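You operate a simulated robot arm through the tools that you are given. There is no shell and no other tool. Be economical: measure what you need, move in short steps, check, and stop when the job is done.

The job below is to be done with a simulated two-armed robot. You get a single attempt, and the scene is never put back.

TASK
Fit both corner posts into the pallet's sockets.
Fine: first run the pallet lift to mark 1 and switch it off; the carton stays on the pallet.

The check looks at the end state, three seconds after you hand in, the way a careful person would. Anything else that was tipped, shoved, dropped, spilled or broken makes it a failure.

THE ROBOT
Two 7-joint arms with two-finger parallel grippers on one trunk, on a base that drives. Base frame: it is fixed to the floor where the robot stands at the start and does not move with it; the origin is under the middle of the robot, x ahead of it, y to its left, z up. Units: mm, degrees, N and s.
The left shoulder is at the start at [50, 158, 1183], the right one opposite. With the tool pointing down near the work surface each hand reaches from about 100 to 580 mm from the robot's upright axis, wherever it stands, measured 20 degrees to its own side. Places, roughly: brake pedal of the pack trolley [500, -3500, 100]; door lock [700, -3900, 1000]; fence lock [500, -2200, 800]; left socket of the pallet [500, 900, 600]; lift power switch [600, 0, 1100]; orange prop [600, 1000, 400]; pallet lift [800, 600, 500]; right socket of the pallet [500, 200, 600]; shelf catch [-700, -1300, 800]; stop rocker [500, -700, 800]; tilt latch [500, -1600, 800]; turntable lock [-700, -1900, 800]. Payload 3.91 kg a hand.
The TCP of each hand is the grasp point between the finger pads, 30 mm short of the fingertips. In the tool frame z runs along the fingers and y along their closing line. Largest opening 110 mm; finger width 20, thickness 10; the body of the gripper, 48 by 112 mm, starts 55 mm behind the TCP.
Orientation is that of the tool frame in the base frame, as a unit quaternion [x, y, z, w]. With the fingers straight down and closing along the base's y, the tool's x points along the base's -x, its y along +y and its z along -z.

THE INTERFACE
- The arms move only by the tool apply_moves. It takes "left_steps", "right_steps" or both (then of equal length, played together; a hand with none holds still); each is a list of rows, each a list of 2 entries, a list of its own where there are three numbers: the shift along the tool's x, y, z in units of 300 mm (1.0 is 300 mm), then the turn, a rotation vector about the tool's x, y, z in units of 60 degrees (1.0 is 60 degrees). In form: [[[dx, dy, dz], [rx, ry, rz]], ...]. A call has 1 to 20 rows; each row is the pose to reach, as a shift and turn from the pose commanded when the call began, along the tool's axes at that moment. "left_fingers" and "right_fingers" are, for a hand that has rows, the finger opening in m, from 0 to 0.11, set as the call begins (left out, the last holds). A call with a number of a shift or a turn outside -1 to 1 is refused whole. Each row takes 0.2 s and may step no farther than 50 mm and 8.6 degrees from the row before; otherwise, or with a gripper value out of range, the whole call is refused. Where a pose cannot be reached the arm comes as near as it can. A force on the tool above 90 N (or 10 N above the force at the start of the call, whichever is more), or a blocked arm, ends the call early, and 0.2 s more pass. Each finger travels about 153 mm/s and halts on what it meets, pressing with about 41 N; the grip force reading is that of the motor and also rises with nothing between the fingers. The clock runs only during rows and for 0.2 s after the last one: add rows that repeat a pose to give the fingers time. The reply holds the time, the measured pose of the TCP, the force on the tool along the base axes, the opening and the grip force, in the units named above and with some noise, with the torque about the TCP (base axes, N m) and any sound that the robot's microphone picked up, and new pictures: "views" is both (left out), scene, wrist or none (wrist: the cameras of the hands that moved).
- Cameras (640 x 400 px; columns grow to the right, rows downward): "scene" is now at [146, 16.1, 1338.7]; the picture's right is [0.02, -1.00, 0.00], its down [-0.41, -0.01, -0.91] and it looks along [0.91, 0.02, -0.41] (base axes); focal length 214 px, centre (320, 200). "left" rides on the left gripper at [73, -17, -103] in its tool frame; the picture's right is [0.23, 0.97, 0.00], its down [-0.76, 0.18, -0.62] and it looks along [-0.61, 0.14, 0.78] (tool axes); focal length 222 px, centre (320, 200). "right" rides on the right gripper at [72, 17, -103] in its tool frame; the picture's right is [-0.23, 0.97, 0.00], its down [-0.76, -0.18, -0.62] and it looks along [-0.61, -0.14, 0.78] (tool axes); focal length 222 px, centre (320, 200). There is no depth. A picture from a camera that has moved, and an enlarged one, comes with that camera's place and axes in the base frame and with its lens. The place of the scene camera against the robot may be out by one fixed shift of up to 25 mm in any direction.
- raise_lower(by): slides the trunk up (or, below 0, down) by that many mm; the arms and the scene camera ride with it, the base frame stays. It gives what a move gives, with no picture.
- steer(legs): drives the robot by 1 to 6 legs, each [ahead, turn to the left] in mm and degrees, along the robot's own axes; the way and the turn of a leg run together, so that a leg with both is an arc; at most 1500 mm and 180 degrees a leg. The arms and the cameras ride along, it lands a little off, and it stops where it bumps. It gives what a move gives, and a new picture of the scene camera.
- pan_tilt(pan, tilt): turns the head with the scene camera to pan (to the left, within 80 degrees either way) and tilt (down, from -29 to 69), counted from straight ahead of the robot. It gives what a move gives, and a new picture of the scene camera.
- enlarge(camera, box): a new picture of the part [left, top, right, bottom] of that camera's present view, enlarged. It takes no simulated time.
- sign_off(): hands the job in; it is judged then, once.

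Go step by step. Nothing tells you exact positions but the pictures and the camera data: compare them with the known pose of the tool, close in by small moves and look again before you grip or let go. The budget is 120 turns and 260 pictures, counting those below and the enlarged ones. Unless the task says otherwise, let go and move clear before handing in, and close with one line.

The tools are called by a JSON object that holds its "fn" and its "kwargs". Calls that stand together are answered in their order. apply_moves: Moves the arms, as the interface text tells. Its arguments: {"type":"object","properties":{"left_steps":{"type":"array"},"left_fingers":{"type":"number"},"right_steps":{"type":"array"},"right_fingers":{"type":"number"},"views":{"type":"string","enum":["both","scene","wrist","none"]}},"required":[]} The other tools are called the same way: raise_lower (by) slides the trunk up or down; steer (legs) drives the base; pan_tilt (pan, tilt) turns the head that bears the scene camera; enlarge (camera, box) takes an enlarged picture of a part of a camera's view; sign_off () hands the job in.

At the start:

```text
time: 0.0
left_ee_pos: [319.5, 122.5, 1305.3]
left_tool_rot: [-0.001, 1.0, -0.001, 0.0]
left_ft_force: [-1.1, -0.4, -0.4]
left_moment: [-0.01, 0.0, 0.0]
left_gripper_width: 110.1
left_finger_force: 0.1
right_ee_pos: [313.0, -134.9, 1270.1]
right_tool_rot: [0.0, 1.0, 0.001, 0.0]
right_ft_force: [0.7, 0.9, -0.1]
right_moment: [0.01, -0.01, 0.0]
right_gripper_width: 109.8
right_finger_force: 0.0
trunk travel left (down, up): [-425.0, 57.0]
robot x, y, heading: [1.1, 4.8, 0.0]
head pan, tilt: [1.0, 24.5]
```

scene: 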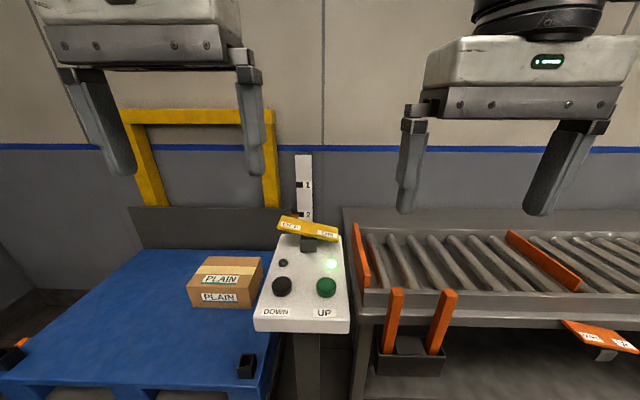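
right: 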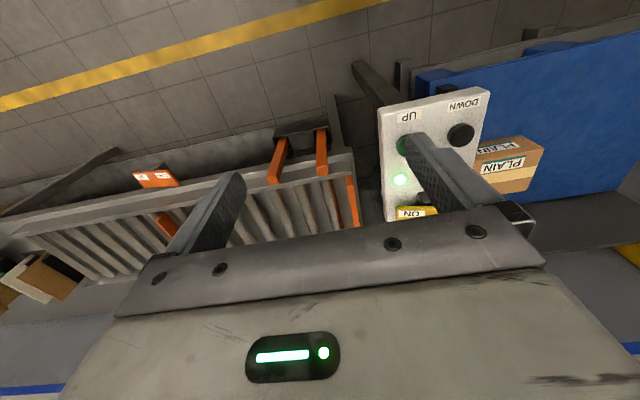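
left: 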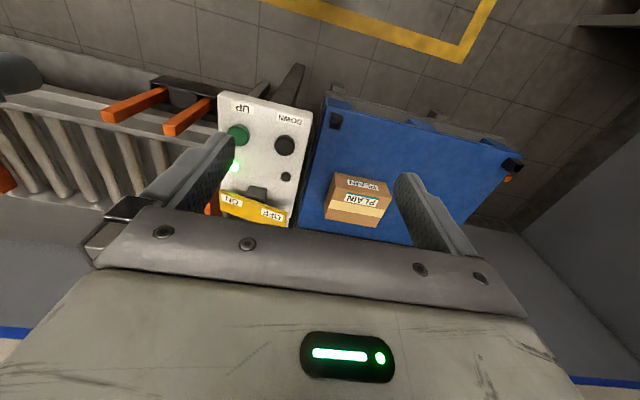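

I see the control box with UP/DOWN buttons and a yellow ON/OFF rocker, the blue pallet with a carton, a scale with marks 1 and 2, and two orange posts in a holder. I'll look closer before moving.

{"fn": "enlarge", "kwargs": {"camera": "scene", "box": [240, 140, 360, 340]}}

{"fn": "enlarge", "kwargs": {"camera": "scene", "box": [340, 270, 480, 390]}}

{"fn": "pan_tilt", "kwargs": {"pan": 45, "tilt": 40}}

```text
2.00 times, centred on (300, 240) of scene
camera zoom: at [146.0, 16.1, 1338.7], right [0.02, -1.0, 0.0], down [-0.41, -0.01, -0.91], along [0.91, 0.02, -0.41], focal length 429 px, centre (360, 120)
```

zoom: 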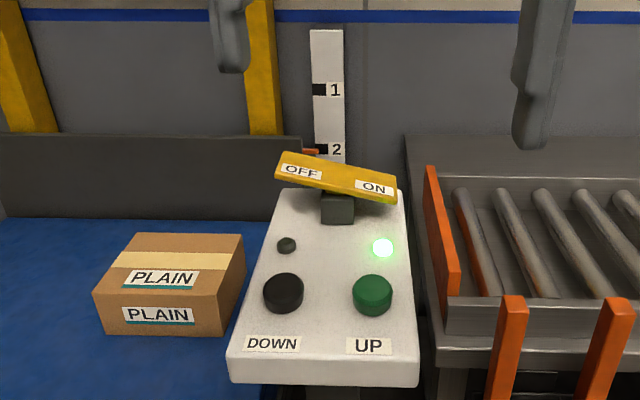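

```text
3.33 times, centred on (410, 330) of scene
camera zoom: at [146.0, 16.1, 1338.7], right [0.02, -1.0, 0.0], down [-0.41, -0.01, -0.91], along [0.91, 0.02, -0.41], focal length 715 px, centre (20, -233)
```

zoom: 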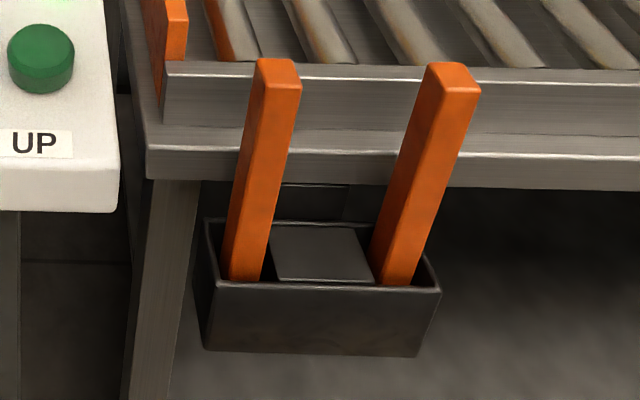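

```text
time: 1.1
left_ee_pos: [319.4, 122.0, 1305.8]
left_tool_rot: [-0.001, 1.0, -0.001, -0.001]
left_ft_force: [-0.8, -0.2, 0.3]
left_moment: [-0.02, 0.02, 0.01]
left_gripper_width: 110.0
left_finger_force: 0.0
right_ee_pos: [313.1, -134.5, 1270.6]
right_tool_rot: [0.0, 1.0, 0.001, 0.0]
right_ft_force: [0.4, -0.1, 0.2]
right_moment: [-0.03, 0.03, -0.03]
right_gripper_width: 109.8
right_finger_force: 0.0
trunk travel left (down, up): [-425.0, 57.0]
robot x, y, heading: [1.0, -2.9, -0.2]
head pan, tilt: [45.0, 40.0]
camera scene: at [114.0, 74.4, 1314.6], right [0.71, -0.71, 0.0], down [-0.45, -0.45, -0.77], along [0.54, 0.54, -0.64], focal length 214 px, centre (320, 200)
```

scene: 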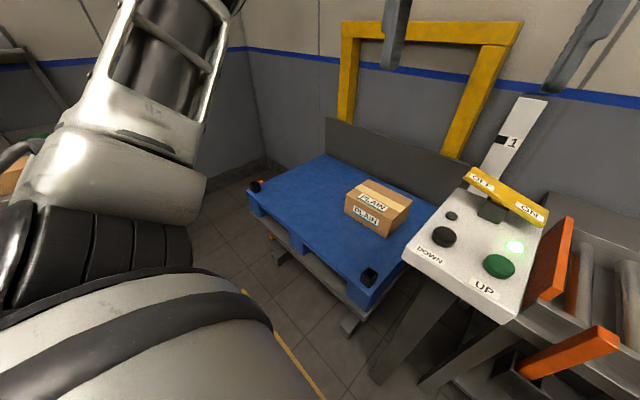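

The lift power light is on, and an orange pointer sits by mark 2, below mark 1. Next I look at the pallet's sockets, the prop and the pointer.

{"fn": "enlarge", "kwargs": {"camera": "scene", "box": [220, 160, 420, 340]}}

{"fn": "enlarge", "kwargs": {"camera": "scene", "box": [400, 80, 560, 200]}}

{"fn": "enlarge", "kwargs": {"camera": "left", "box": [200, 70, 540, 260]}}

```text
2.22 times, centred on (320, 250) of scene
camera zoom: at [114.0, 74.4, 1314.6], right [0.71, -0.71, 0.0], down [-0.45, -0.45, -0.77], along [0.54, 0.54, -0.64], focal length 477 px, centre (320, 89)
```

zoom: 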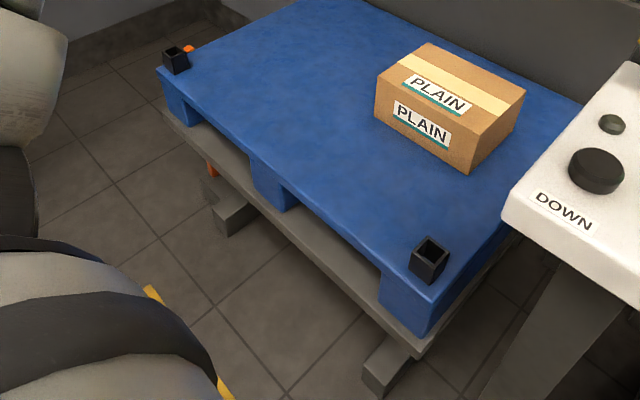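

```text
3.33 times, centred on (480, 140) of scene
camera zoom: at [114.0, 74.4, 1314.6], right [0.71, -0.71, 0.0], down [-0.45, -0.45, -0.77], along [0.54, 0.54, -0.64], focal length 715 px, centre (-213, 400)
```

zoom: 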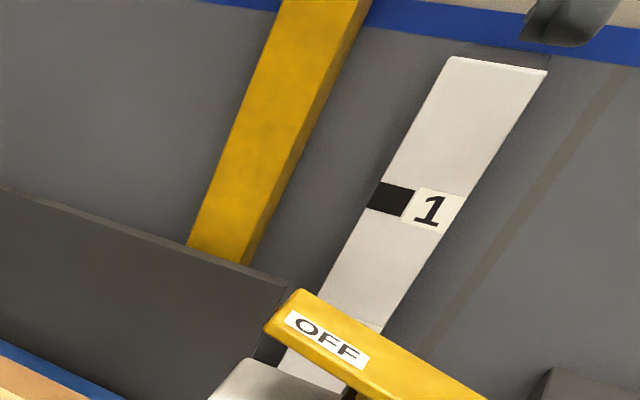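

```text
1.88 times, centred on (370, 165) of left
camera zoom: at [246.6, 106.7, 1409.1], right [-0.23, 0.97, 0.0], down [0.76, 0.18, 0.62], along [0.61, 0.14, -0.78], focal length 418 px, centre (226, 266)
```

zoom: 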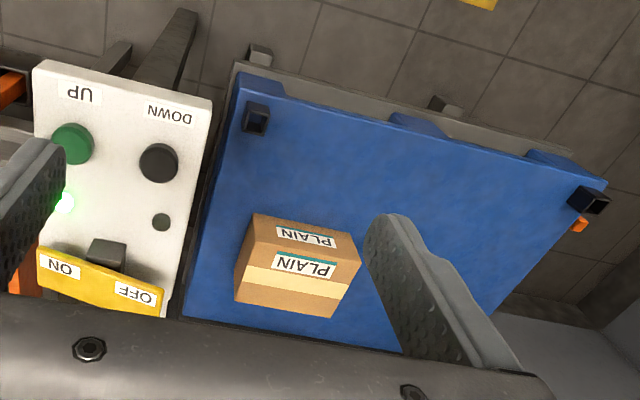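

The prop is partly hidden by my left arm. I turn the base left to see it from a clear angle.

{"fn": "steer", "kwargs": {"legs": [[-150, 0], [0, 55]]}}

{"fn": "pan_tilt", "kwargs": {"pan": 0, "tilt": 35}}

{"fn": "enlarge", "kwargs": {"camera": "scene", "box": [200, 120, 440, 300]}}

```text
time: 4.9
left_ee_pos: [-66.7, 331.5, 1305.6]
left_tool_rot: [-0.459, 0.888, 0.0, 0.0]
left_ft_force: [0.2, 0.7, 0.3]
left_moment: [0.01, -0.02, -0.03]
left_gripper_width: 110.0
left_finger_force: 0.1
right_ee_pos: [140.0, 177.8, 1271.0]
right_tool_rot: [-0.46, 0.888, 0.0, 0.0]
right_ft_force: [-0.1, -0.1, -0.1]
right_moment: [-0.02, 0.02, -0.03]
right_gripper_width: 110.2
right_finger_force: 0.1
trunk travel left (down, up): [-425.0, 57.0]
robot x, y, heading: [-149.7, 1.6, 54.6]
head pan, tilt: [45.0, 40.0]
camera scene: at [-128.9, 130.7, 1314.6], right [0.99, 0.17, 0.0], down [0.11, -0.63, -0.77], along [-0.13, 0.76, -0.64], focal length 214 px, centre (320, 200)
```

scene: 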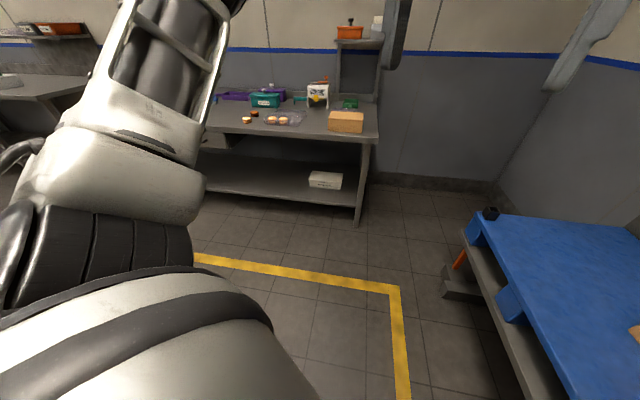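

```text
time: 6.0
left_ee_pos: [-68.2, 331.5, 1304.7]
left_tool_rot: [-0.459, 0.888, 0.0, 0.0]
left_ft_force: [0.8, -0.1, 0.4]
left_moment: [0.03, -0.02, 0.04]
left_gripper_width: 110.1
left_finger_force: 0.0
right_ee_pos: [140.3, 176.6, 1271.4]
right_tool_rot: [-0.459, 0.888, 0.001, -0.001]
right_ft_force: [0.2, 0.3, -0.5]
right_moment: [0.0, 0.01, -0.02]
right_gripper_width: 110.2
right_finger_force: 0.0
trunk travel left (down, up): [-425.0, 57.0]
robot x, y, heading: [-150.7, -0.1, 54.6]
head pan, tilt: [0.0, 35.0]
camera scene: at [-63.6, 118.7, 1322.1], right [0.82, -0.58, 0.0], down [-0.33, -0.47, -0.82], along [0.47, 0.67, -0.57], focal length 214 px, centre (320, 200)
```

scene: 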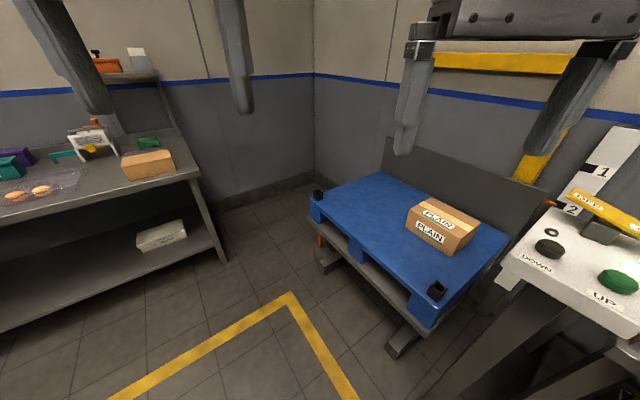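

```text
2.22 times, centred on (320, 210) of scene
camera zoom: at [-63.6, 118.7, 1322.1], right [0.82, -0.58, 0.0], down [-0.33, -0.47, -0.82], along [0.47, 0.67, -0.57], focal length 477 px, centre (320, 178)
```

zoom: 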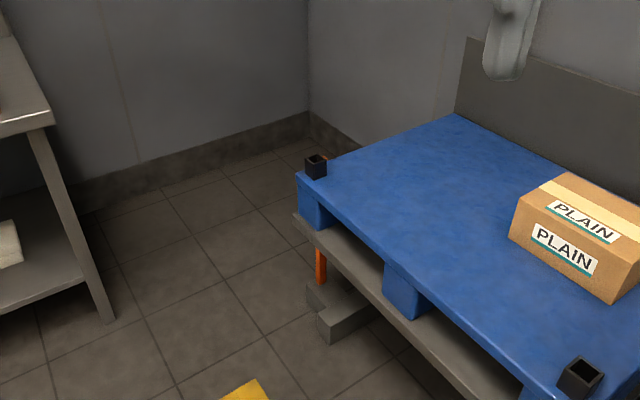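

The orange prop seems to stand under the platform's left end with a part showing behind the left socket. I drive to face that end.

{"fn": "steer", "kwargs": {"legs": [[0, 35.4], [650, 0], [0, -68]]}}

{"fn": "enlarge", "kwargs": {"camera": "scene", "box": [230, 180, 430, 330]}}

```text
time: 14.3
left_ee_pos: [95.0, 886.7, 1305.8]
left_tool_rot: [-0.195, 0.981, -0.001, 0.0]
left_ft_force: [0.1, 0.2, -0.1]
left_moment: [0.0, 0.03, -0.01]
left_gripper_width: 110.2
left_finger_force: 0.1
right_ee_pos: [189.1, 646.7, 1271.2]
right_tool_rot: [-0.195, 0.981, 0.001, 0.0]
right_ft_force: [-0.3, 0.7, -0.9]
right_moment: [-0.03, 0.0, 0.01]
right_gripper_width: 110.1
right_finger_force: 0.0
trunk travel left (down, up): [-425.0, 57.0]
robot x, y, heading: [-153.9, 652.4, 22.6]
head pan, tilt: [0.0, 35.0]
camera scene: at [-20.0, 714.3, 1322.2], right [0.38, -0.92, 0.0], down [-0.53, -0.22, -0.82], along [0.76, 0.31, -0.57], focal length 214 px, centre (320, 200)
```

scene: 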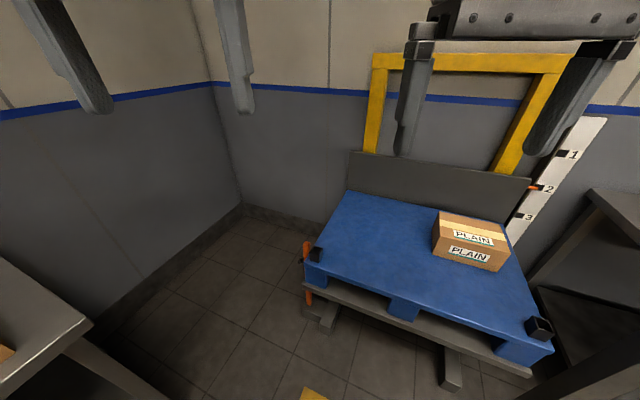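

```text
2.67 times, centred on (330, 255) of scene
camera zoom: at [-20.0, 714.3, 1322.2], right [0.38, -0.92, 0.0], down [-0.53, -0.22, -0.82], along [0.76, 0.31, -0.57], focal length 572 px, centre (293, 53)
```

zoom: 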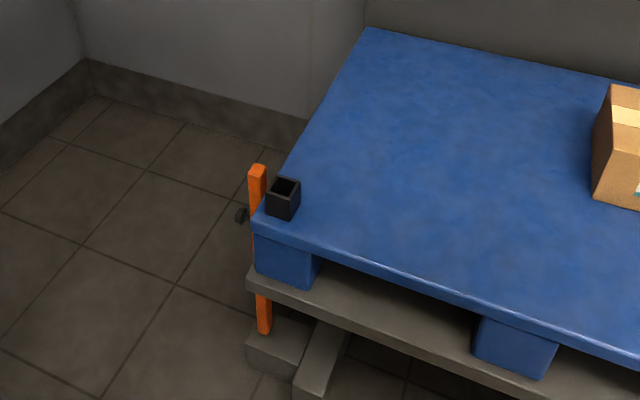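

The pointer is at mark 2 of a 1‑2‑3 scale, and the prop is an orange bar at the platform's left edge with a small dark knob. I go closer for a better look.

{"fn": "steer", "kwargs": {"legs": [[250, 20]]}}

{"fn": "raise_lower", "kwargs": {"by": -250}}

{"fn": "pan_tilt", "kwargs": {"pan": -25, "tilt": 45}}

{"fn": "enlarge", "kwargs": {"camera": "scene", "box": [220, 120, 420, 270]}}

```text
time: 16.1
left_ee_pos: [208.2, 1088.3, 1304.8]
left_tool_rot: [-0.36, 0.933, -0.001, 0.0]
left_ft_force: [0.3, 0.2, -0.2]
left_moment: [0.0, 0.01, 0.01]
left_gripper_width: 110.1
left_finger_force: 0.0
right_ee_pos: [376.7, 892.9, 1270.9]
right_tool_rot: [-0.36, 0.933, 0.0, 0.0]
right_ft_force: [0.7, 0.7, 0.2]
right_moment: [0.0, 0.01, 0.0]
right_gripper_width: 109.8
right_finger_force: 0.1
trunk travel left (down, up): [-425.0, 57.0]
robot x, y, heading: [57.1, 782.9, 42.5]
head pan, tilt: [0.0, 35.0]
camera scene: at [163.0, 882.6, 1322.1], right [0.67, -0.74, 0.0], down [-0.43, -0.39, -0.82], along [0.61, 0.55, -0.57], focal length 214 px, centre (320, 200)
```

scene: 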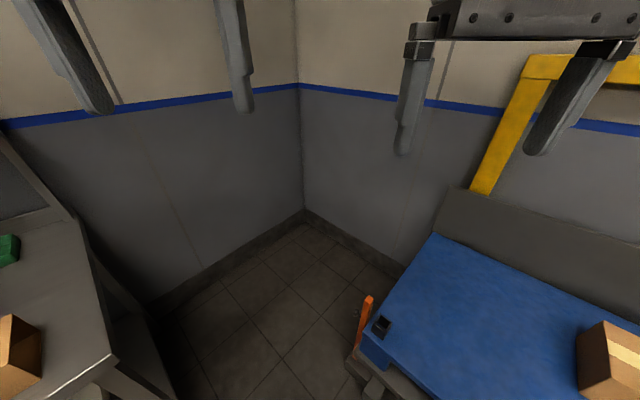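

```text
time: 18.7
left_ee_pos: [206.9, 1086.2, 1055.4]
left_tool_rot: [-0.361, 0.932, -0.001, 0.0]
left_ft_force: [-0.4, 0.7, 0.6]
left_moment: [0.01, 0.0, 0.01]
left_gripper_width: 110.1
left_finger_force: 0.2
right_ee_pos: [376.1, 892.4, 1021.3]
right_tool_rot: [-0.36, 0.933, 0.001, 0.0]
right_ft_force: [0.1, 0.4, -0.7]
right_moment: [0.0, 0.04, 0.01]
right_gripper_width: 109.9
right_finger_force: 0.1
trunk travel left (down, up): [-175.0, 307.0]
robot x, y, heading: [54.6, 781.2, 42.3]
head pan, tilt: [0.0, 35.0]
```

```text
time: 19.6
left_ee_pos: [208.5, 1085.3, 1053.8]
left_tool_rot: [-0.361, 0.932, 0.0, 0.0]
left_ft_force: [1.0, -0.8, -0.5]
left_moment: [0.0, 0.0, 0.02]
left_gripper_width: 109.8
left_finger_force: 0.1
right_ee_pos: [375.6, 892.4, 1020.4]
right_tool_rot: [-0.36, 0.933, 0.001, 0.0]
right_ft_force: [-0.4, -0.4, -0.3]
right_moment: [0.01, 0.0, -0.01]
right_gripper_width: 110.2
right_finger_force: 0.0
trunk travel left (down, up): [-175.0, 307.0]
robot x, y, heading: [53.9, 782.2, 42.3]
head pan, tilt: [-25.0, 45.0]
camera scene: at [175.1, 846.9, 1057.4], right [0.3, -0.96, 0.0], down [-0.68, -0.21, -0.71], along [0.68, 0.21, -0.71], focal length 214 px, centre (320, 200)
```

scene: 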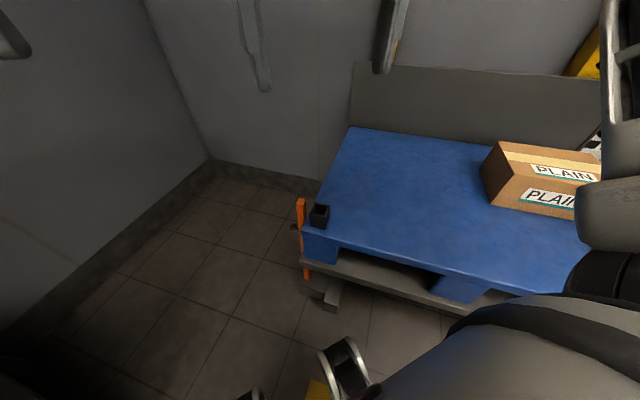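

```text
2.67 times, centred on (320, 195) of scene
camera zoom: at [175.1, 846.9, 1057.4], right [0.3, -0.96, 0.0], down [-0.68, -0.21, -0.71], along [0.68, 0.21, -0.71], focal length 572 px, centre (320, 213)
```

zoom: 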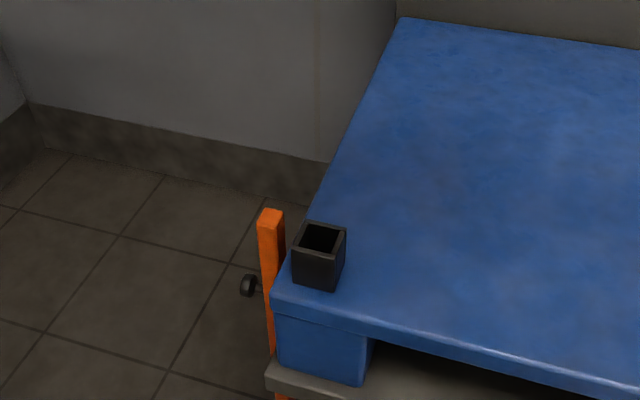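

I check the left wrist camera, which should see the prop from closer by.

{"fn": "apply_moves", "kwargs": {"left_steps": [[[0, 0, 0], [0, 0, 0]]], "views": "wrist"}}

```text
time: 20.0
left_ee_pos: [208.5, 1086.7, 1055.7]
left_tool_rot: [-0.361, 0.933, -0.002, 0.0]
left_ft_force: [-0.1, -0.8, 0.6]
left_moment: [-0.01, -0.04, -0.01]
left_gripper_width: 110.1
left_finger_force: 0.0
right_ee_pos: [376.6, 891.0, 1020.3]
right_tool_rot: [-0.36, 0.933, 0.001, 0.0]
right_ft_force: [0.7, -0.3, -0.4]
right_moment: [0.0, 0.0, 0.0]
right_gripper_width: 110.0
right_finger_force: 0.2
trunk travel left (down, up): [-175.0, 307.0]
robot x, y, heading: [52.3, 782.4, 42.1]
head pan, tilt: [-25.0, 45.0]
camera left: at [165.6, 1026.3, 1159.1], right [-0.82, 0.57, 0.0], down [0.44, 0.64, 0.62], along [0.35, 0.51, -0.78], focal length 222 px, centre (320, 200)
```

left: 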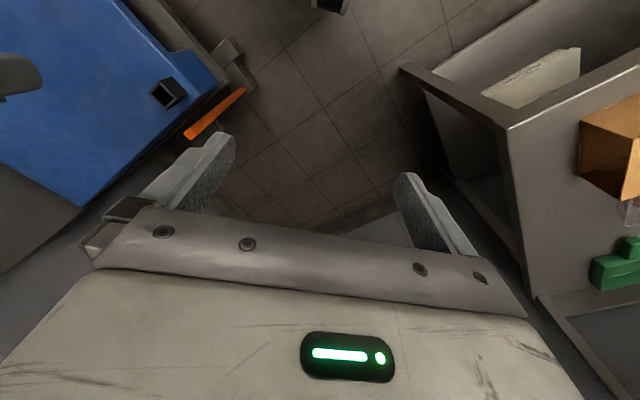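

{"fn": "enlarge", "kwargs": {"camera": "left", "box": [140, 30, 280, 150]}}

{"fn": "steer", "kwargs": {"legs": [[0, 30]]}}

{"fn": "pan_tilt", "kwargs": {"pan": -60, "tilt": 50}}

{"fn": "enlarge", "kwargs": {"camera": "scene", "box": [220, 120, 420, 270]}}

```text
3.33 times, centred on (210, 90) of left
camera zoom: at [165.6, 1026.3, 1159.1], right [-0.82, 0.57, 0.0], down [0.44, 0.64, 0.62], along [0.35, 0.51, -0.78], focal length 740 px, centre (687, 567)
```

zoom: 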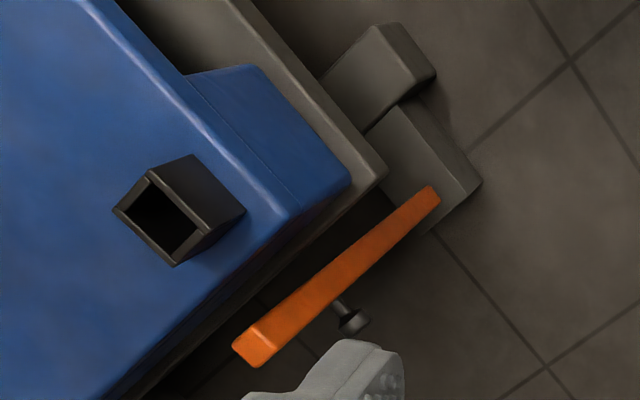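

```text
time: 21.9
left_ee_pos: [33.2, 1122.8, 1055.6]
left_tool_rot: [-0.592, 0.806, -0.001, 0.001]
left_ft_force: [-0.3, 0.5, -0.3]
left_moment: [0.0, 0.01, 0.03]
left_gripper_width: 110.1
left_finger_force: 0.1
right_ee_pos: [275.9, 1041.6, 1021.4]
right_tool_rot: [-0.591, 0.807, 0.001, 0.0]
right_ft_force: [-0.1, -0.5, -0.2]
right_moment: [0.0, -0.02, 0.01]
right_gripper_width: 109.9
right_finger_force: 0.1
trunk travel left (down, up): [-175.0, 307.0]
robot x, y, heading: [52.7, 782.0, 72.8]
head pan, tilt: [-25.0, 45.0]
camera scene: at [134.6, 894.1, 1057.3], right [0.74, -0.68, 0.0], down [-0.48, -0.52, -0.71], along [0.48, 0.52, -0.71], focal length 214 px, centre (320, 200)
```

scene: 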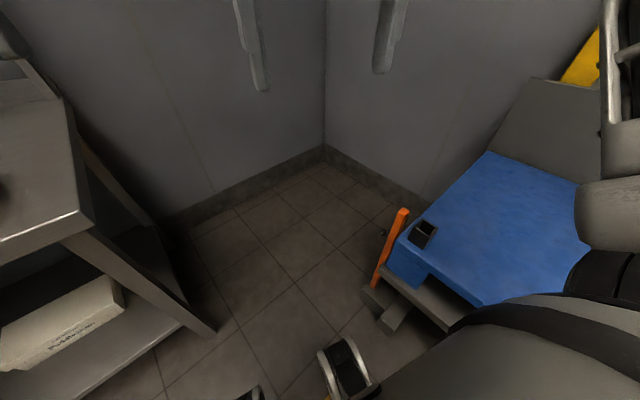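

```text
time: 22.9
left_ee_pos: [33.7, 1122.8, 1055.3]
left_tool_rot: [-0.592, 0.806, 0.0, 0.0]
left_ft_force: [0.1, 0.1, 0.2]
left_moment: [0.04, 0.02, -0.01]
left_gripper_width: 109.9
left_finger_force: 0.0
right_ee_pos: [276.6, 1041.8, 1020.2]
right_tool_rot: [-0.591, 0.806, 0.0, 0.0]
right_ft_force: [-0.1, -0.5, 0.1]
right_moment: [0.0, 0.02, 0.02]
right_gripper_width: 109.7
right_finger_force: 0.0
trunk travel left (down, up): [-175.0, 307.0]
robot x, y, heading: [56.2, 780.2, 72.6]
head pan, tilt: [-60.0, 50.0]
camera scene: at [154.9, 850.8, 1050.4], right [0.22, -0.98, 0.0], down [-0.75, -0.17, -0.64], along [0.63, 0.14, -0.77], focal length 214 px, centre (320, 200)
```

scene: 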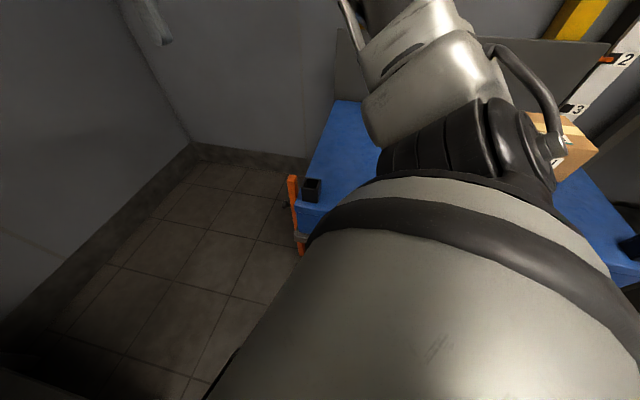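

```text
2.67 times, centred on (320, 195) of scene
camera zoom: at [154.9, 850.8, 1050.4], right [0.22, -0.98, 0.0], down [-0.75, -0.17, -0.64], along [0.63, 0.14, -0.77], focal length 572 px, centre (320, 213)
```

zoom: 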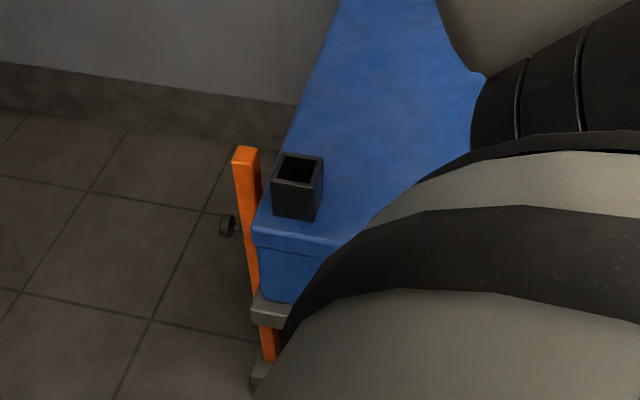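

The prop is a slanted bar outboard of the deck with a knob, seemingly clear of the deck when it rises. I return to the control box and will try UP in short pulses.

{"fn": "raise_lower", "kwargs": {"by": 250}}

{"fn": "steer", "kwargs": {"legs": [[0, -173.9], [796, 0], [0, 101.2], [90, 0]]}}

{"fn": "pan_tilt", "kwargs": {"pan": 10, "tilt": 35}}

```text
time: 25.4
left_ee_pos: [33.0, 1121.8, 1304.8]
left_tool_rot: [-0.592, 0.806, -0.001, 0.001]
left_ft_force: [-0.3, -0.4, -0.5]
left_moment: [0.01, 0.04, 0.01]
left_gripper_width: 109.9
left_finger_force: 0.1
right_ee_pos: [275.8, 1040.2, 1270.8]
right_tool_rot: [-0.592, 0.806, 0.001, 0.0]
right_ft_force: [-0.2, 0.0, 0.4]
right_moment: [0.01, 0.02, -0.03]
right_gripper_width: 109.8
right_finger_force: 0.1
trunk travel left (down, up): [-425.0, 57.0]
robot x, y, heading: [52.0, 783.5, 72.7]
head pan, tilt: [-60.0, 50.0]
```

```text
time: 41.9
left_ee_pos: [276.1, 130.4, 1304.7]
left_tool_rot: [0.015, 1.0, -0.001, 0.0]
left_ft_force: [0.0, 0.0, 0.3]
left_moment: [0.02, 0.02, -0.01]
left_gripper_width: 110.1
left_finger_force: 0.1
right_ee_pos: [262.4, -127.7, 1271.5]
right_tool_rot: [0.015, 1.0, 0.001, 0.001]
right_ft_force: [0.3, 0.2, 0.4]
right_moment: [0.01, 0.0, -0.01]
right_gripper_width: 110.0
right_finger_force: 0.1
trunk travel left (down, up): [-425.0, 57.0]
robot x, y, heading: [-45.7, 15.1, -1.8]
head pan, tilt: [-60.0, 50.0]
camera scene: at [44.3, -38.1, 1300.4], right [-0.88, -0.47, 0.0], down [-0.36, 0.68, -0.64], along [0.3, -0.57, -0.77], focal length 214 px, centre (320, 200)
```

scene: 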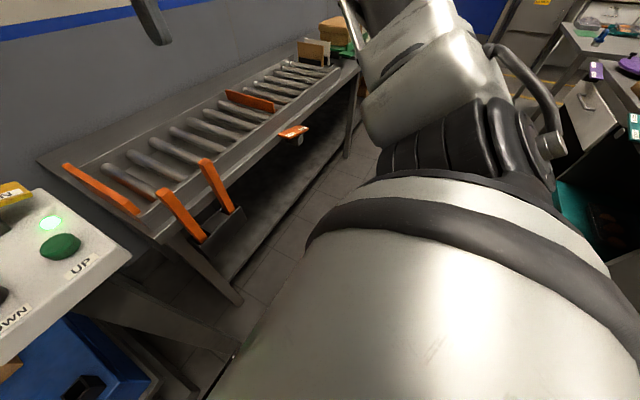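

```text
time: 43.3
left_ee_pos: [275.9, 129.5, 1305.8]
left_tool_rot: [0.016, 1.0, -0.001, 0.0]
left_ft_force: [0.2, -0.5, 0.2]
left_moment: [0.01, 0.0, 0.02]
left_gripper_width: 110.2
left_finger_force: 0.0
right_ee_pos: [263.2, -127.7, 1272.0]
right_tool_rot: [0.015, 1.0, 0.0, 0.002]
right_ft_force: [0.6, 0.8, -0.5]
right_moment: [-0.01, -0.02, -0.03]
right_gripper_width: 109.9
right_finger_force: 0.0
trunk travel left (down, up): [-425.0, 57.0]
robot x, y, heading: [-45.6, 16.9, -1.8]
head pan, tilt: [10.0, 35.0]
camera scene: at [94.2, 42.3, 1322.1], right [0.14, -0.99, 0.0], down [-0.57, -0.08, -0.82], along [0.81, 0.12, -0.57], focal length 214 px, centre (320, 200)
```

scene: 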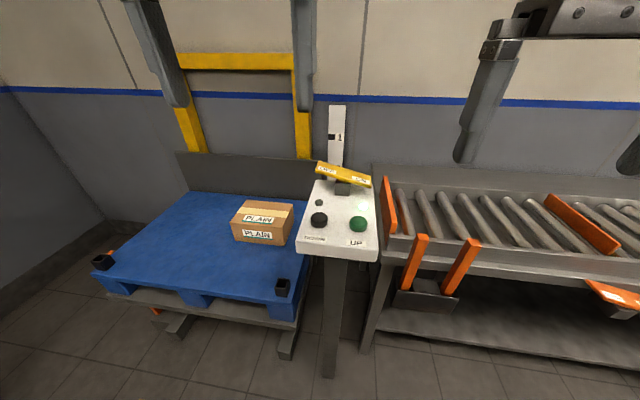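

The control box is in front. I close the right fingers and bring them over the UP button, estimated at about [445, -8, 1001].

{"fn": "apply_moves", "kwargs": {"right_steps": [[[-0.07, 0.05, 0.03], [0, 0, 0]], [[-0.15, 0.11, 0.1], [0, 0, 0]], [[-0.23, 0.165, 0.18], [0, 0, 0]], [[-0.31, 0.22, 0.26], [0, 0, 0]], [[-0.39, 0.275, 0.34], [0, 0, 0]], [[-0.47, 0.33, 0.42], [0, 0, 0]], [[-0.54, 0.38, 0.48], [0, 0, 0]], [[-0.593, 0.418, 0.54], [0, 0, 0]], [[-0.593, 0.418, 0.54], [0, 0, 0]]], "right_fingers": 0}}

```text
time: 45.3
left_ee_pos: [276.1, 129.0, 1305.0]
left_tool_rot: [0.016, 1.0, -0.001, 0.0]
left_ft_force: [0.4, -0.5, 0.0]
left_moment: [-0.01, -0.01, -0.02]
left_gripper_width: 109.9
left_finger_force: 0.0
right_ee_pos: [442.2, -10.3, 1109.7]
right_tool_rot: [0.015, 1.0, 0.0, 0.0]
right_ft_force: [-0.1, -1.0, 0.5]
right_moment: [-0.02, -0.02, 0.04]
right_gripper_width: 0.1
right_finger_force: 36.9
trunk travel left (down, up): [-425.0, 57.0]
robot x, y, heading: [-48.5, 14.8, -2.0]
head pan, tilt: [10.0, 35.0]
camera scene: at [94.0, 42.2, 1322.2], right [0.14, -0.99, 0.0], down [-0.57, -0.08, -0.82], along [0.81, 0.12, -0.57], focal length 214 px, centre (320, 200)
camera right: at [370.5, 9.1, 1214.0], right [0.26, 0.97, 0.0], down [0.75, -0.2, 0.62], along [0.6, -0.16, -0.78], focal length 222 px, centre (320, 200)
```

scene: 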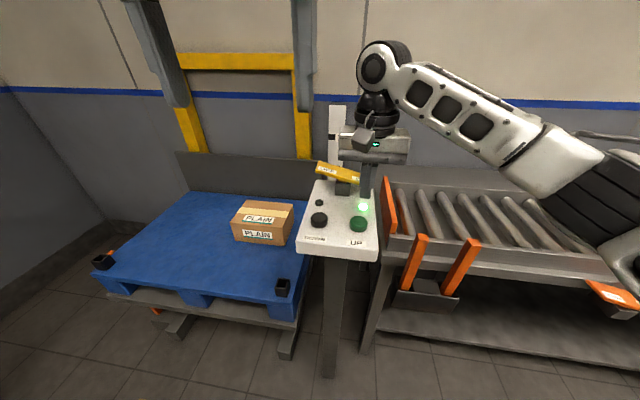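
right: 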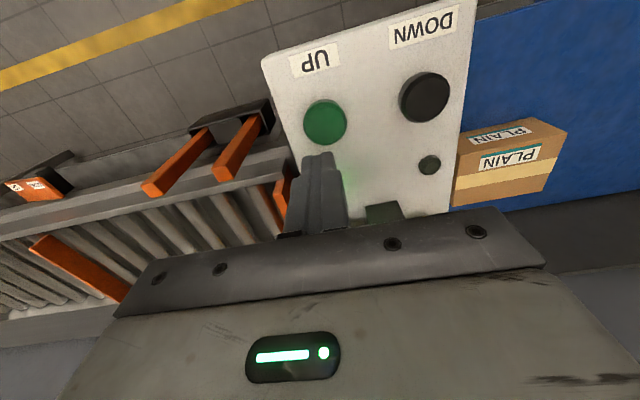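

The fingers line up closely with the UP button. I descend toward it.

{"fn": "apply_moves", "kwargs": {"right_steps": [[[0, 0.015, 0.08], [0, 0, 0]], [[0, 0.015, 0.18], [0, 0, 0]]]}}

{"fn": "enlarge", "kwargs": {"camera": "scene", "box": [290, 100, 410, 270]}}

```text
time: 45.9
left_ee_pos: [274.7, 129.6, 1304.1]
left_tool_rot: [0.014, 1.0, 0.0, 0.0]
left_ft_force: [-0.1, -0.3, -0.5]
left_moment: [-0.01, 0.03, 0.03]
left_gripper_width: 109.9
left_finger_force: 0.0
right_ee_pos: [440.1, -3.8, 1057.2]
right_tool_rot: [0.016, 1.0, 0.001, 0.001]
right_ft_force: [0.1, 0.4, 0.0]
right_moment: [0.02, -0.01, -0.02]
right_gripper_width: 0.0
right_finger_force: 37.3
trunk travel left (down, up): [-425.0, 57.0]
robot x, y, heading: [-47.4, 12.7, -2.0]
head pan, tilt: [10.0, 35.0]
camera scene: at [94.4, 42.2, 1322.2], right [0.14, -0.99, 0.0], down [-0.57, -0.08, -0.82], along [0.81, 0.12, -0.57], focal length 214 px, centre (320, 200)
camera right: at [369.5, 15.2, 1160.0], right [0.26, 0.97, 0.0], down [0.75, -0.2, 0.62], along [0.6, -0.16, -0.78], focal length 222 px, centre (320, 200)
```

scene: 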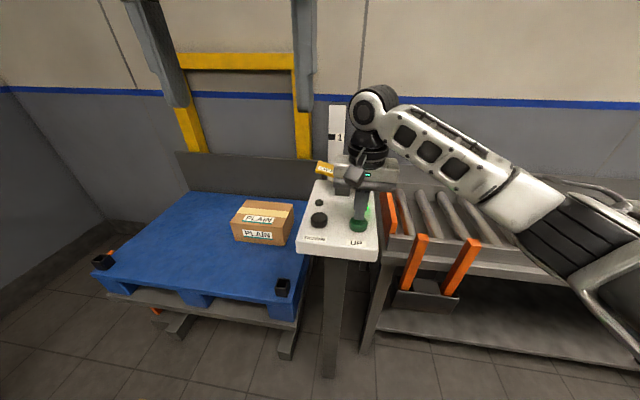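
right: 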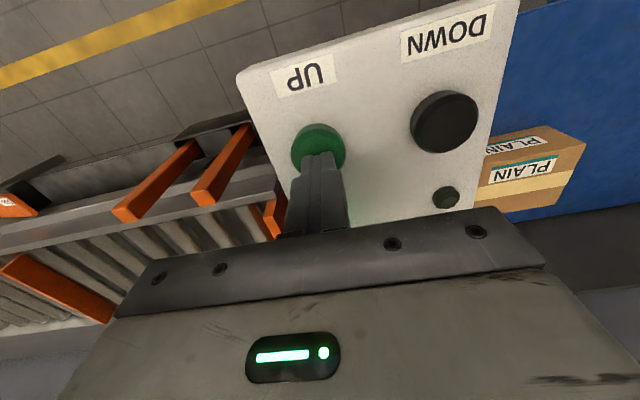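

```text
2.35 times, centred on (350, 185) of scene
camera zoom: at [94.4, 42.2, 1322.2], right [0.14, -0.99, 0.0], down [-0.57, -0.08, -0.82], along [0.81, 0.12, -0.57], focal length 505 px, centre (249, 235)
```

zoom: 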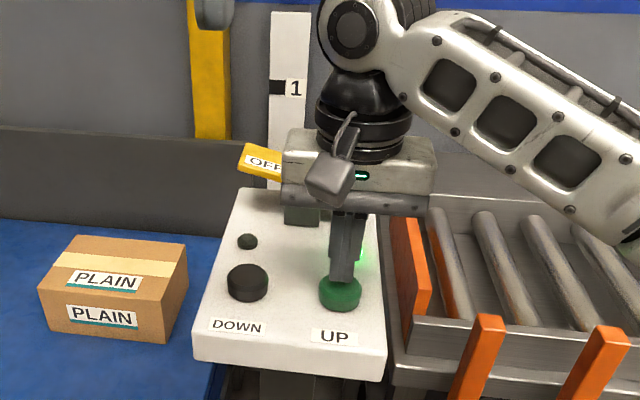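

Fingertips are just above UP. I press gently in small steps.

{"fn": "apply_moves", "kwargs": {"right_steps": [[[0.01, 0, 0.03], [0, 0, 0]], [[0.01, 0, 0.05], [0, 0, 0]], [[0.01, 0, 0.07], [0, 0, 0]]]}}

```text
time: 46.7
left_ee_pos: [273.2, 129.3, 1306.9]
left_tool_rot: [0.014, 1.0, -0.001, 0.002]
left_ft_force: [0.7, 0.2, 0.1]
left_moment: [-0.01, 0.04, -0.01]
left_gripper_width: 110.2
left_finger_force: 0.1
right_ee_pos: [438.4, -3.6, 1040.6]
right_tool_rot: [0.016, 1.0, 0.003, 0.007]
right_ft_force: [-1.4, -3.2, 37.7]
right_moment: [-0.1, 0.23, 0.05]
right_gripper_width: 0.0
right_finger_force: 38.1
trunk travel left (down, up): [-425.0, 57.0]
robot x, y, heading: [-45.5, 17.6, -2.0]
head pan, tilt: [10.0, 35.0]
camera scene: at [91.0, 42.0, 1323.3], right [0.14, -0.99, 0.0], down [-0.57, -0.08, -0.82], along [0.81, 0.12, -0.57], focal length 214 px, centre (320, 200)
camera right: at [366.3, 15.0, 1144.4], right [0.26, 0.97, 0.01], down [0.75, -0.2, 0.63], along [0.61, -0.16, -0.78], focal length 222 px, centre (320, 200)
```

scene: 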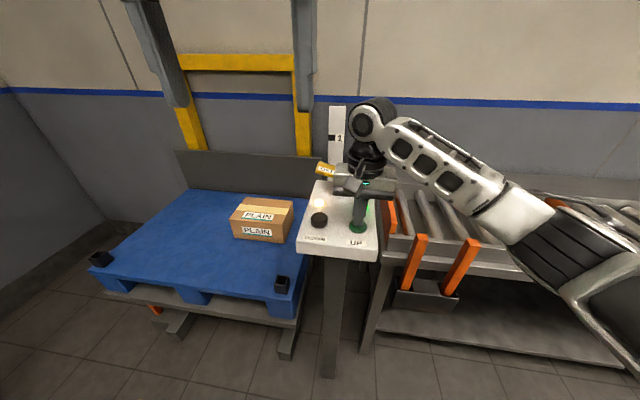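
right: 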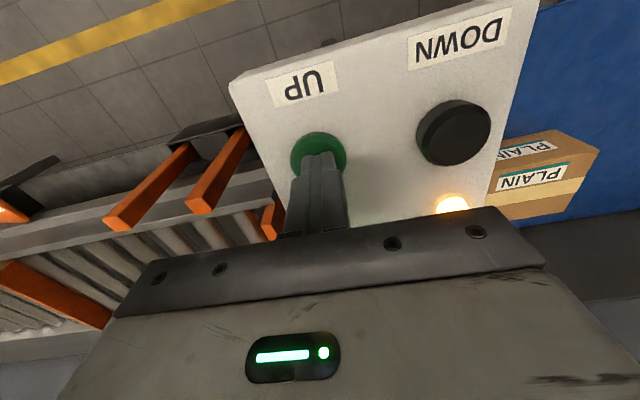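

The amber motion lamp is on and the pallet has risen slightly. I release to see whether it stops.

{"fn": "apply_moves", "kwargs": {"right_steps": [[[0, 0, -0.1], [0, 0, 0]], [[0, 0, -0.1], [0, 0, 0]]]}}

{"fn": "enlarge", "kwargs": {"camera": "scene", "box": [60, 140, 400, 350]}}

```text
time: 47.3
left_ee_pos: [275.9, 128.9, 1306.7]
left_tool_rot: [0.015, 1.0, -0.001, 0.001]
left_ft_force: [-0.7, 0.3, -0.4]
left_moment: [-0.04, 0.0, -0.01]
left_gripper_width: 110.0
left_finger_force: 0.1
right_ee_pos: [441.0, -3.4, 1062.7]
right_tool_rot: [0.016, 1.0, 0.0, 0.0]
right_ft_force: [0.5, 0.3, 0.4]
right_moment: [-0.03, -0.01, 0.01]
right_gripper_width: 0.0
right_finger_force: 37.9
trunk travel left (down, up): [-425.0, 57.0]
robot x, y, heading: [-47.5, 14.1, -1.8]
head pan, tilt: [10.0, 35.0]
camera scene: at [94.5, 42.4, 1321.9], right [0.14, -0.99, 0.0], down [-0.57, -0.08, -0.82], along [0.81, 0.12, -0.57], focal length 214 px, centre (320, 200)
camera right: at [369.1, 15.0, 1166.7], right [0.26, 0.97, 0.0], down [0.76, -0.2, 0.62], along [0.6, -0.16, -0.78], focal length 222 px, centre (320, 200)
```

scene: 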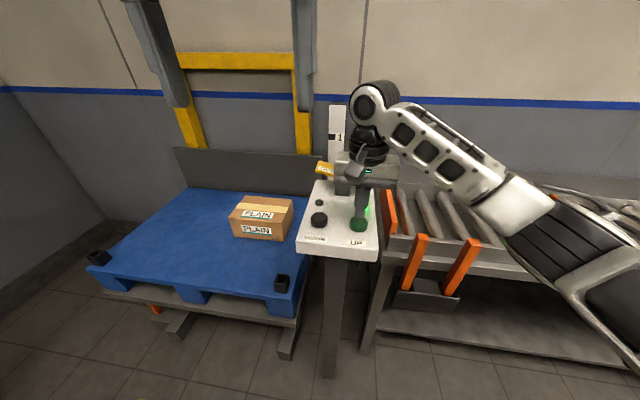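
right: 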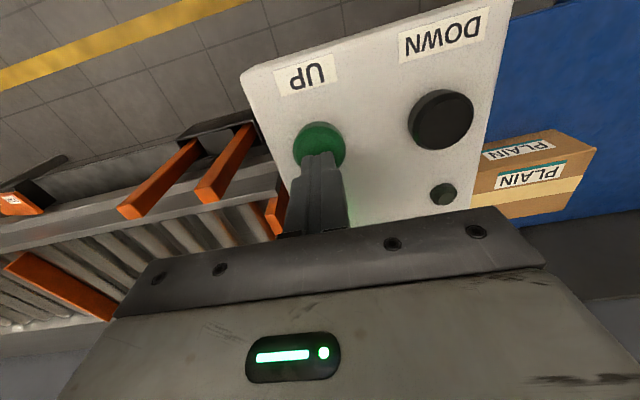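

```text
1.88 times, centred on (230, 245) of scene
camera zoom: at [94.5, 42.4, 1321.9], right [0.14, -0.99, 0.0], down [-0.57, -0.08, -0.82], along [0.81, 0.12, -0.57], focal length 404 px, centre (489, 115)
```

zoom: 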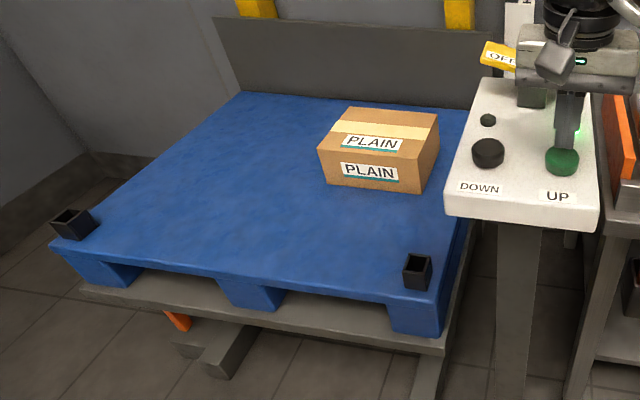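

Release stops it: hold‑to‑run. I check the prop before continuing.

{"fn": "enlarge", "kwargs": {"camera": "scene", "box": [80, 240, 200, 350]}}

{"fn": "enlarge", "kwargs": {"camera": "left", "box": [380, 60, 600, 240]}}

```text
3.64 times, centred on (140, 295) of scene
camera zoom: at [94.5, 42.4, 1321.9], right [0.14, -0.99, 0.0], down [-0.57, -0.08, -0.82], along [0.81, 0.12, -0.57], focal length 780 px, centre (974, -146)
```

zoom: 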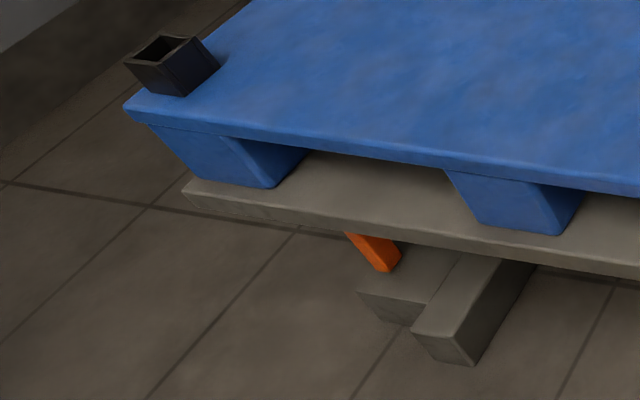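

```text
2.22 times, centred on (490, 150) of left
camera zoom: at [203.2, 115.6, 1408.9], right [-0.2, 0.98, 0.0], down [0.77, 0.16, 0.62], along [0.61, 0.12, -0.78], focal length 494 px, centre (-58, 311)
```

zoom: 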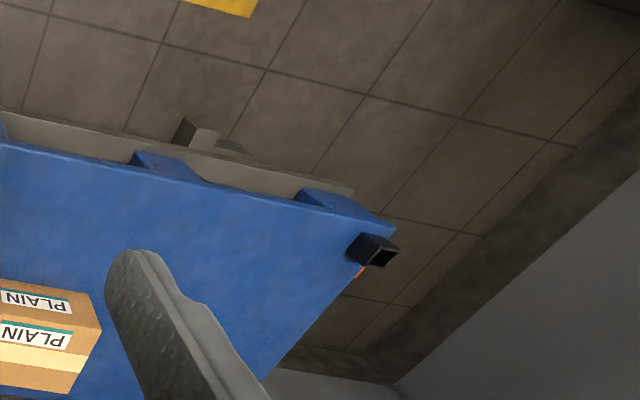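

The prop is standing still as the deck rises past it. I hold UP for a longer pulse and release.

{"fn": "apply_moves", "kwargs": {"right_steps": [[[0.0, 0, 0.05], [0, 0, 0]], [[0, 0, 0.09], [0, 0, 0]], [[0, 0, 0.09], [0, 0, 0]], [[0, 0, 0.09], [0, 0, 0]], [[0, 0, 0.09], [0, 0, 0]], [[0, 0, 0.09], [0, 0, 0]], [[0, 0, 0.0], [0, 0, 0]]], "views": "scene"}}

{"fn": "enlarge", "kwargs": {"camera": "scene", "box": [280, 90, 400, 190]}}

```text
time: 48.9
left_ee_pos: [274.7, 130.1, 1305.1]
left_tool_rot: [0.015, 1.0, 0.0, 0.001]
left_ft_force: [-0.3, 0.6, -0.2]
left_moment: [-0.04, -0.04, 0.0]
left_gripper_width: 110.0
left_finger_force: 0.1
right_ee_pos: [440.0, -5.1, 1059.9]
right_tool_rot: [0.016, 1.0, -0.002, -0.002]
right_ft_force: [-0.8, -0.1, 0.4]
right_moment: [-0.03, -0.01, -0.03]
right_gripper_width: 0.3
right_finger_force: 37.9
trunk travel left (down, up): [-425.0, 57.0]
robot x, y, heading: [-45.6, 17.1, -1.9]
head pan, tilt: [10.0, 35.0]
camera scene: at [93.4, 42.3, 1321.6], right [0.14, -0.99, 0.0], down [-0.57, -0.08, -0.82], along [0.81, 0.12, -0.57], focal length 214 px, centre (320, 200)
```

scene: 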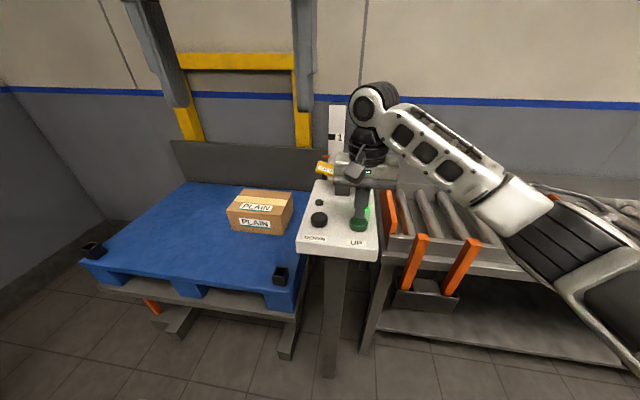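

```text
4.00 times, centred on (340, 140) of scene
camera zoom: at [93.4, 42.3, 1321.6], right [0.14, -0.99, 0.0], down [-0.57, -0.08, -0.82], along [0.81, 0.12, -0.57], focal length 858 px, centre (240, 440)
```

zoom: 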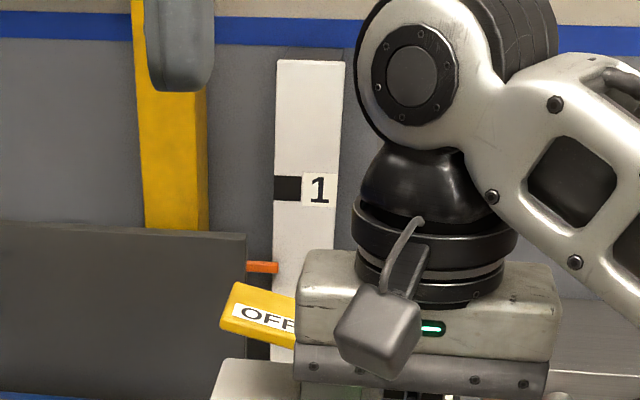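

The pointer is now visible, well below mark 1. Another similar pulse to calibrate.

{"fn": "apply_moves", "kwargs": {"right_steps": [[[0.0, 0, 0.05], [0, 0, 0]], [[0, 0, 0.09], [0, 0, 0]], [[0, 0, 0.09], [0, 0, 0]], [[0, 0, 0.09], [0, 0, 0]], [[0, 0, 0.09], [0, 0, 0]], [[0, 0, 0.09], [0, 0, 0]], [[0, 0, 0.0], [0, 0, 0]]], "views": "none"}}

{"fn": "enlarge", "kwargs": {"camera": "scene", "box": [280, 90, 400, 190]}}

```text
time: 50.5
left_ee_pos: [275.7, 130.0, 1305.1]
left_tool_rot: [0.015, 1.0, 0.0, 0.002]
left_ft_force: [0.6, -0.1, -0.2]
left_moment: [-0.01, -0.04, 0.0]
left_gripper_width: 109.9
left_finger_force: 0.1
right_ee_pos: [437.8, -3.5, 1062.1]
right_tool_rot: [0.014, 1.0, -0.001, -0.002]
right_ft_force: [-0.6, 0.5, 0.0]
right_moment: [0.0, -0.03, 0.0]
right_gripper_width: 0.0
right_finger_force: 38.2
trunk travel left (down, up): [-425.0, 57.0]
robot x, y, heading: [-49.3, 17.6, -1.9]
head pan, tilt: [10.0, 35.0]
```

```text
4.00 times, centred on (340, 140) of scene
camera zoom: at [93.2, 42.4, 1321.7], right [0.14, -0.99, 0.0], down [-0.57, -0.08, -0.82], along [0.81, 0.12, -0.57], focal length 858 px, centre (240, 440)
```

zoom: 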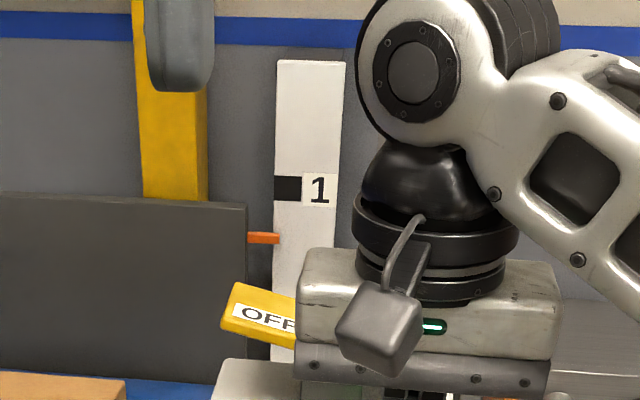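

It moves about 29 zoom pixels per such pulse, 50 remain. A slightly longer pulse next.

{"fn": "apply_moves", "kwargs": {"right_steps": [[[0.0, 0, 0.05], [0, 0, 0]], [[0, 0, 0.09], [0, 0, 0]], [[0, 0, 0.09], [0, 0, 0]], [[0, 0, 0.09], [0, 0, 0]], [[0, 0, 0.09], [0, 0, 0]], [[0, 0, 0.09], [0, 0, 0]], [[0, 0, 0.09], [0, 0, 0]], [[0, 0, 0.0], [0, 0, 0]]], "views": "none"}}

{"fn": "enlarge", "kwargs": {"camera": "scene", "box": [280, 90, 400, 190]}}

```text
time: 52.3
left_ee_pos: [275.4, 129.1, 1304.1]
left_tool_rot: [0.014, 1.0, -0.001, 0.001]
left_ft_force: [-0.6, 0.2, 0.1]
left_moment: [0.0, 0.02, 0.02]
left_gripper_width: 110.0
left_finger_force: 0.1
right_ee_pos: [441.4, -1.7, 1063.0]
right_tool_rot: [0.014, 1.0, 0.0, -0.001]
right_ft_force: [0.1, -0.5, 0.5]
right_moment: [0.03, 0.02, -0.04]
right_gripper_width: 0.1
right_finger_force: 37.5
trunk travel left (down, up): [-425.0, 57.0]
robot x, y, heading: [-41.9, 16.0, -2.0]
head pan, tilt: [10.0, 35.0]
```

```text
4.00 times, centred on (340, 140) of scene
camera zoom: at [93.6, 42.6, 1321.7], right [0.14, -0.99, 0.0], down [-0.57, -0.08, -0.82], along [0.81, 0.12, -0.57], focal length 858 px, centre (240, 440)
```

zoom: 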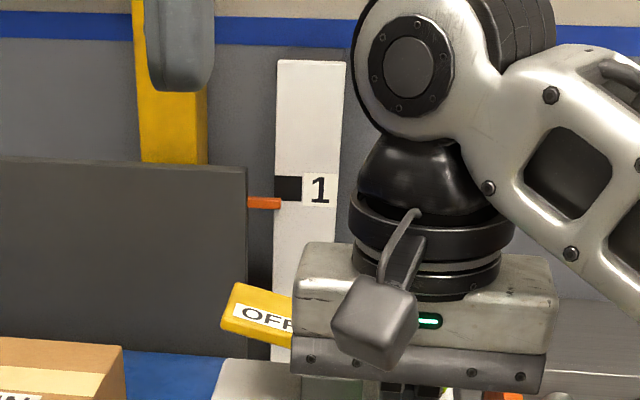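

Nearly there, 15 zoom pixels left. A short pulse of two rows.

{"fn": "apply_moves", "kwargs": {"right_steps": [[[0.0, 0, 0.05], [0, 0, 0]], [[0, 0, 0.09], [0, 0, 0]], [[0, 0, 0.09], [0, 0, 0]], [[0, 0, 0.0], [0, 0, 0]]], "views": "none"}}

{"fn": "enlarge", "kwargs": {"camera": "scene", "box": [300, 110, 360, 150]}}

```text
time: 53.3
left_ee_pos: [275.4, 129.9, 1305.1]
left_tool_rot: [0.015, 1.0, -0.001, 0.0]
left_ft_force: [-0.5, 0.4, 1.1]
left_moment: [-0.01, 0.01, 0.0]
left_gripper_width: 110.0
left_finger_force: 0.1
right_ee_pos: [436.7, -2.5, 1064.4]
right_tool_rot: [0.015, 1.0, -0.001, -0.002]
right_ft_force: [1.0, 0.2, 0.4]
right_moment: [0.01, -0.01, -0.03]
right_gripper_width: 0.0
right_finger_force: 37.9
trunk travel left (down, up): [-425.0, 57.0]
robot x, y, heading: [-48.8, 17.2, -2.1]
head pan, tilt: [10.0, 35.0]
```

```text
10.00 times, centred on (330, 130) of scene
camera zoom: at [93.4, 42.4, 1321.9], right [0.14, -0.99, 0.0], down [-0.57, -0.08, -0.82], along [0.81, 0.12, -0.57], focal length 2145 px, centre (220, 900)
```

zoom: 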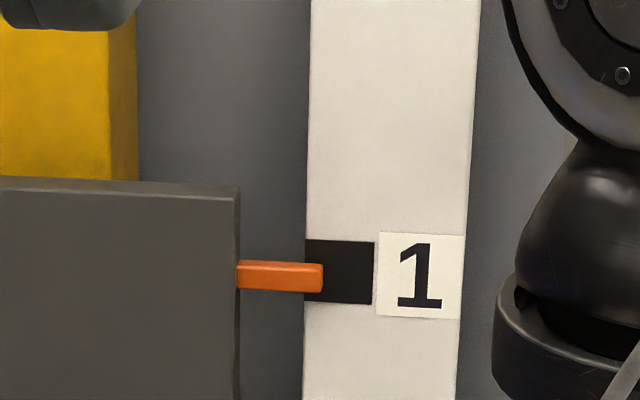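

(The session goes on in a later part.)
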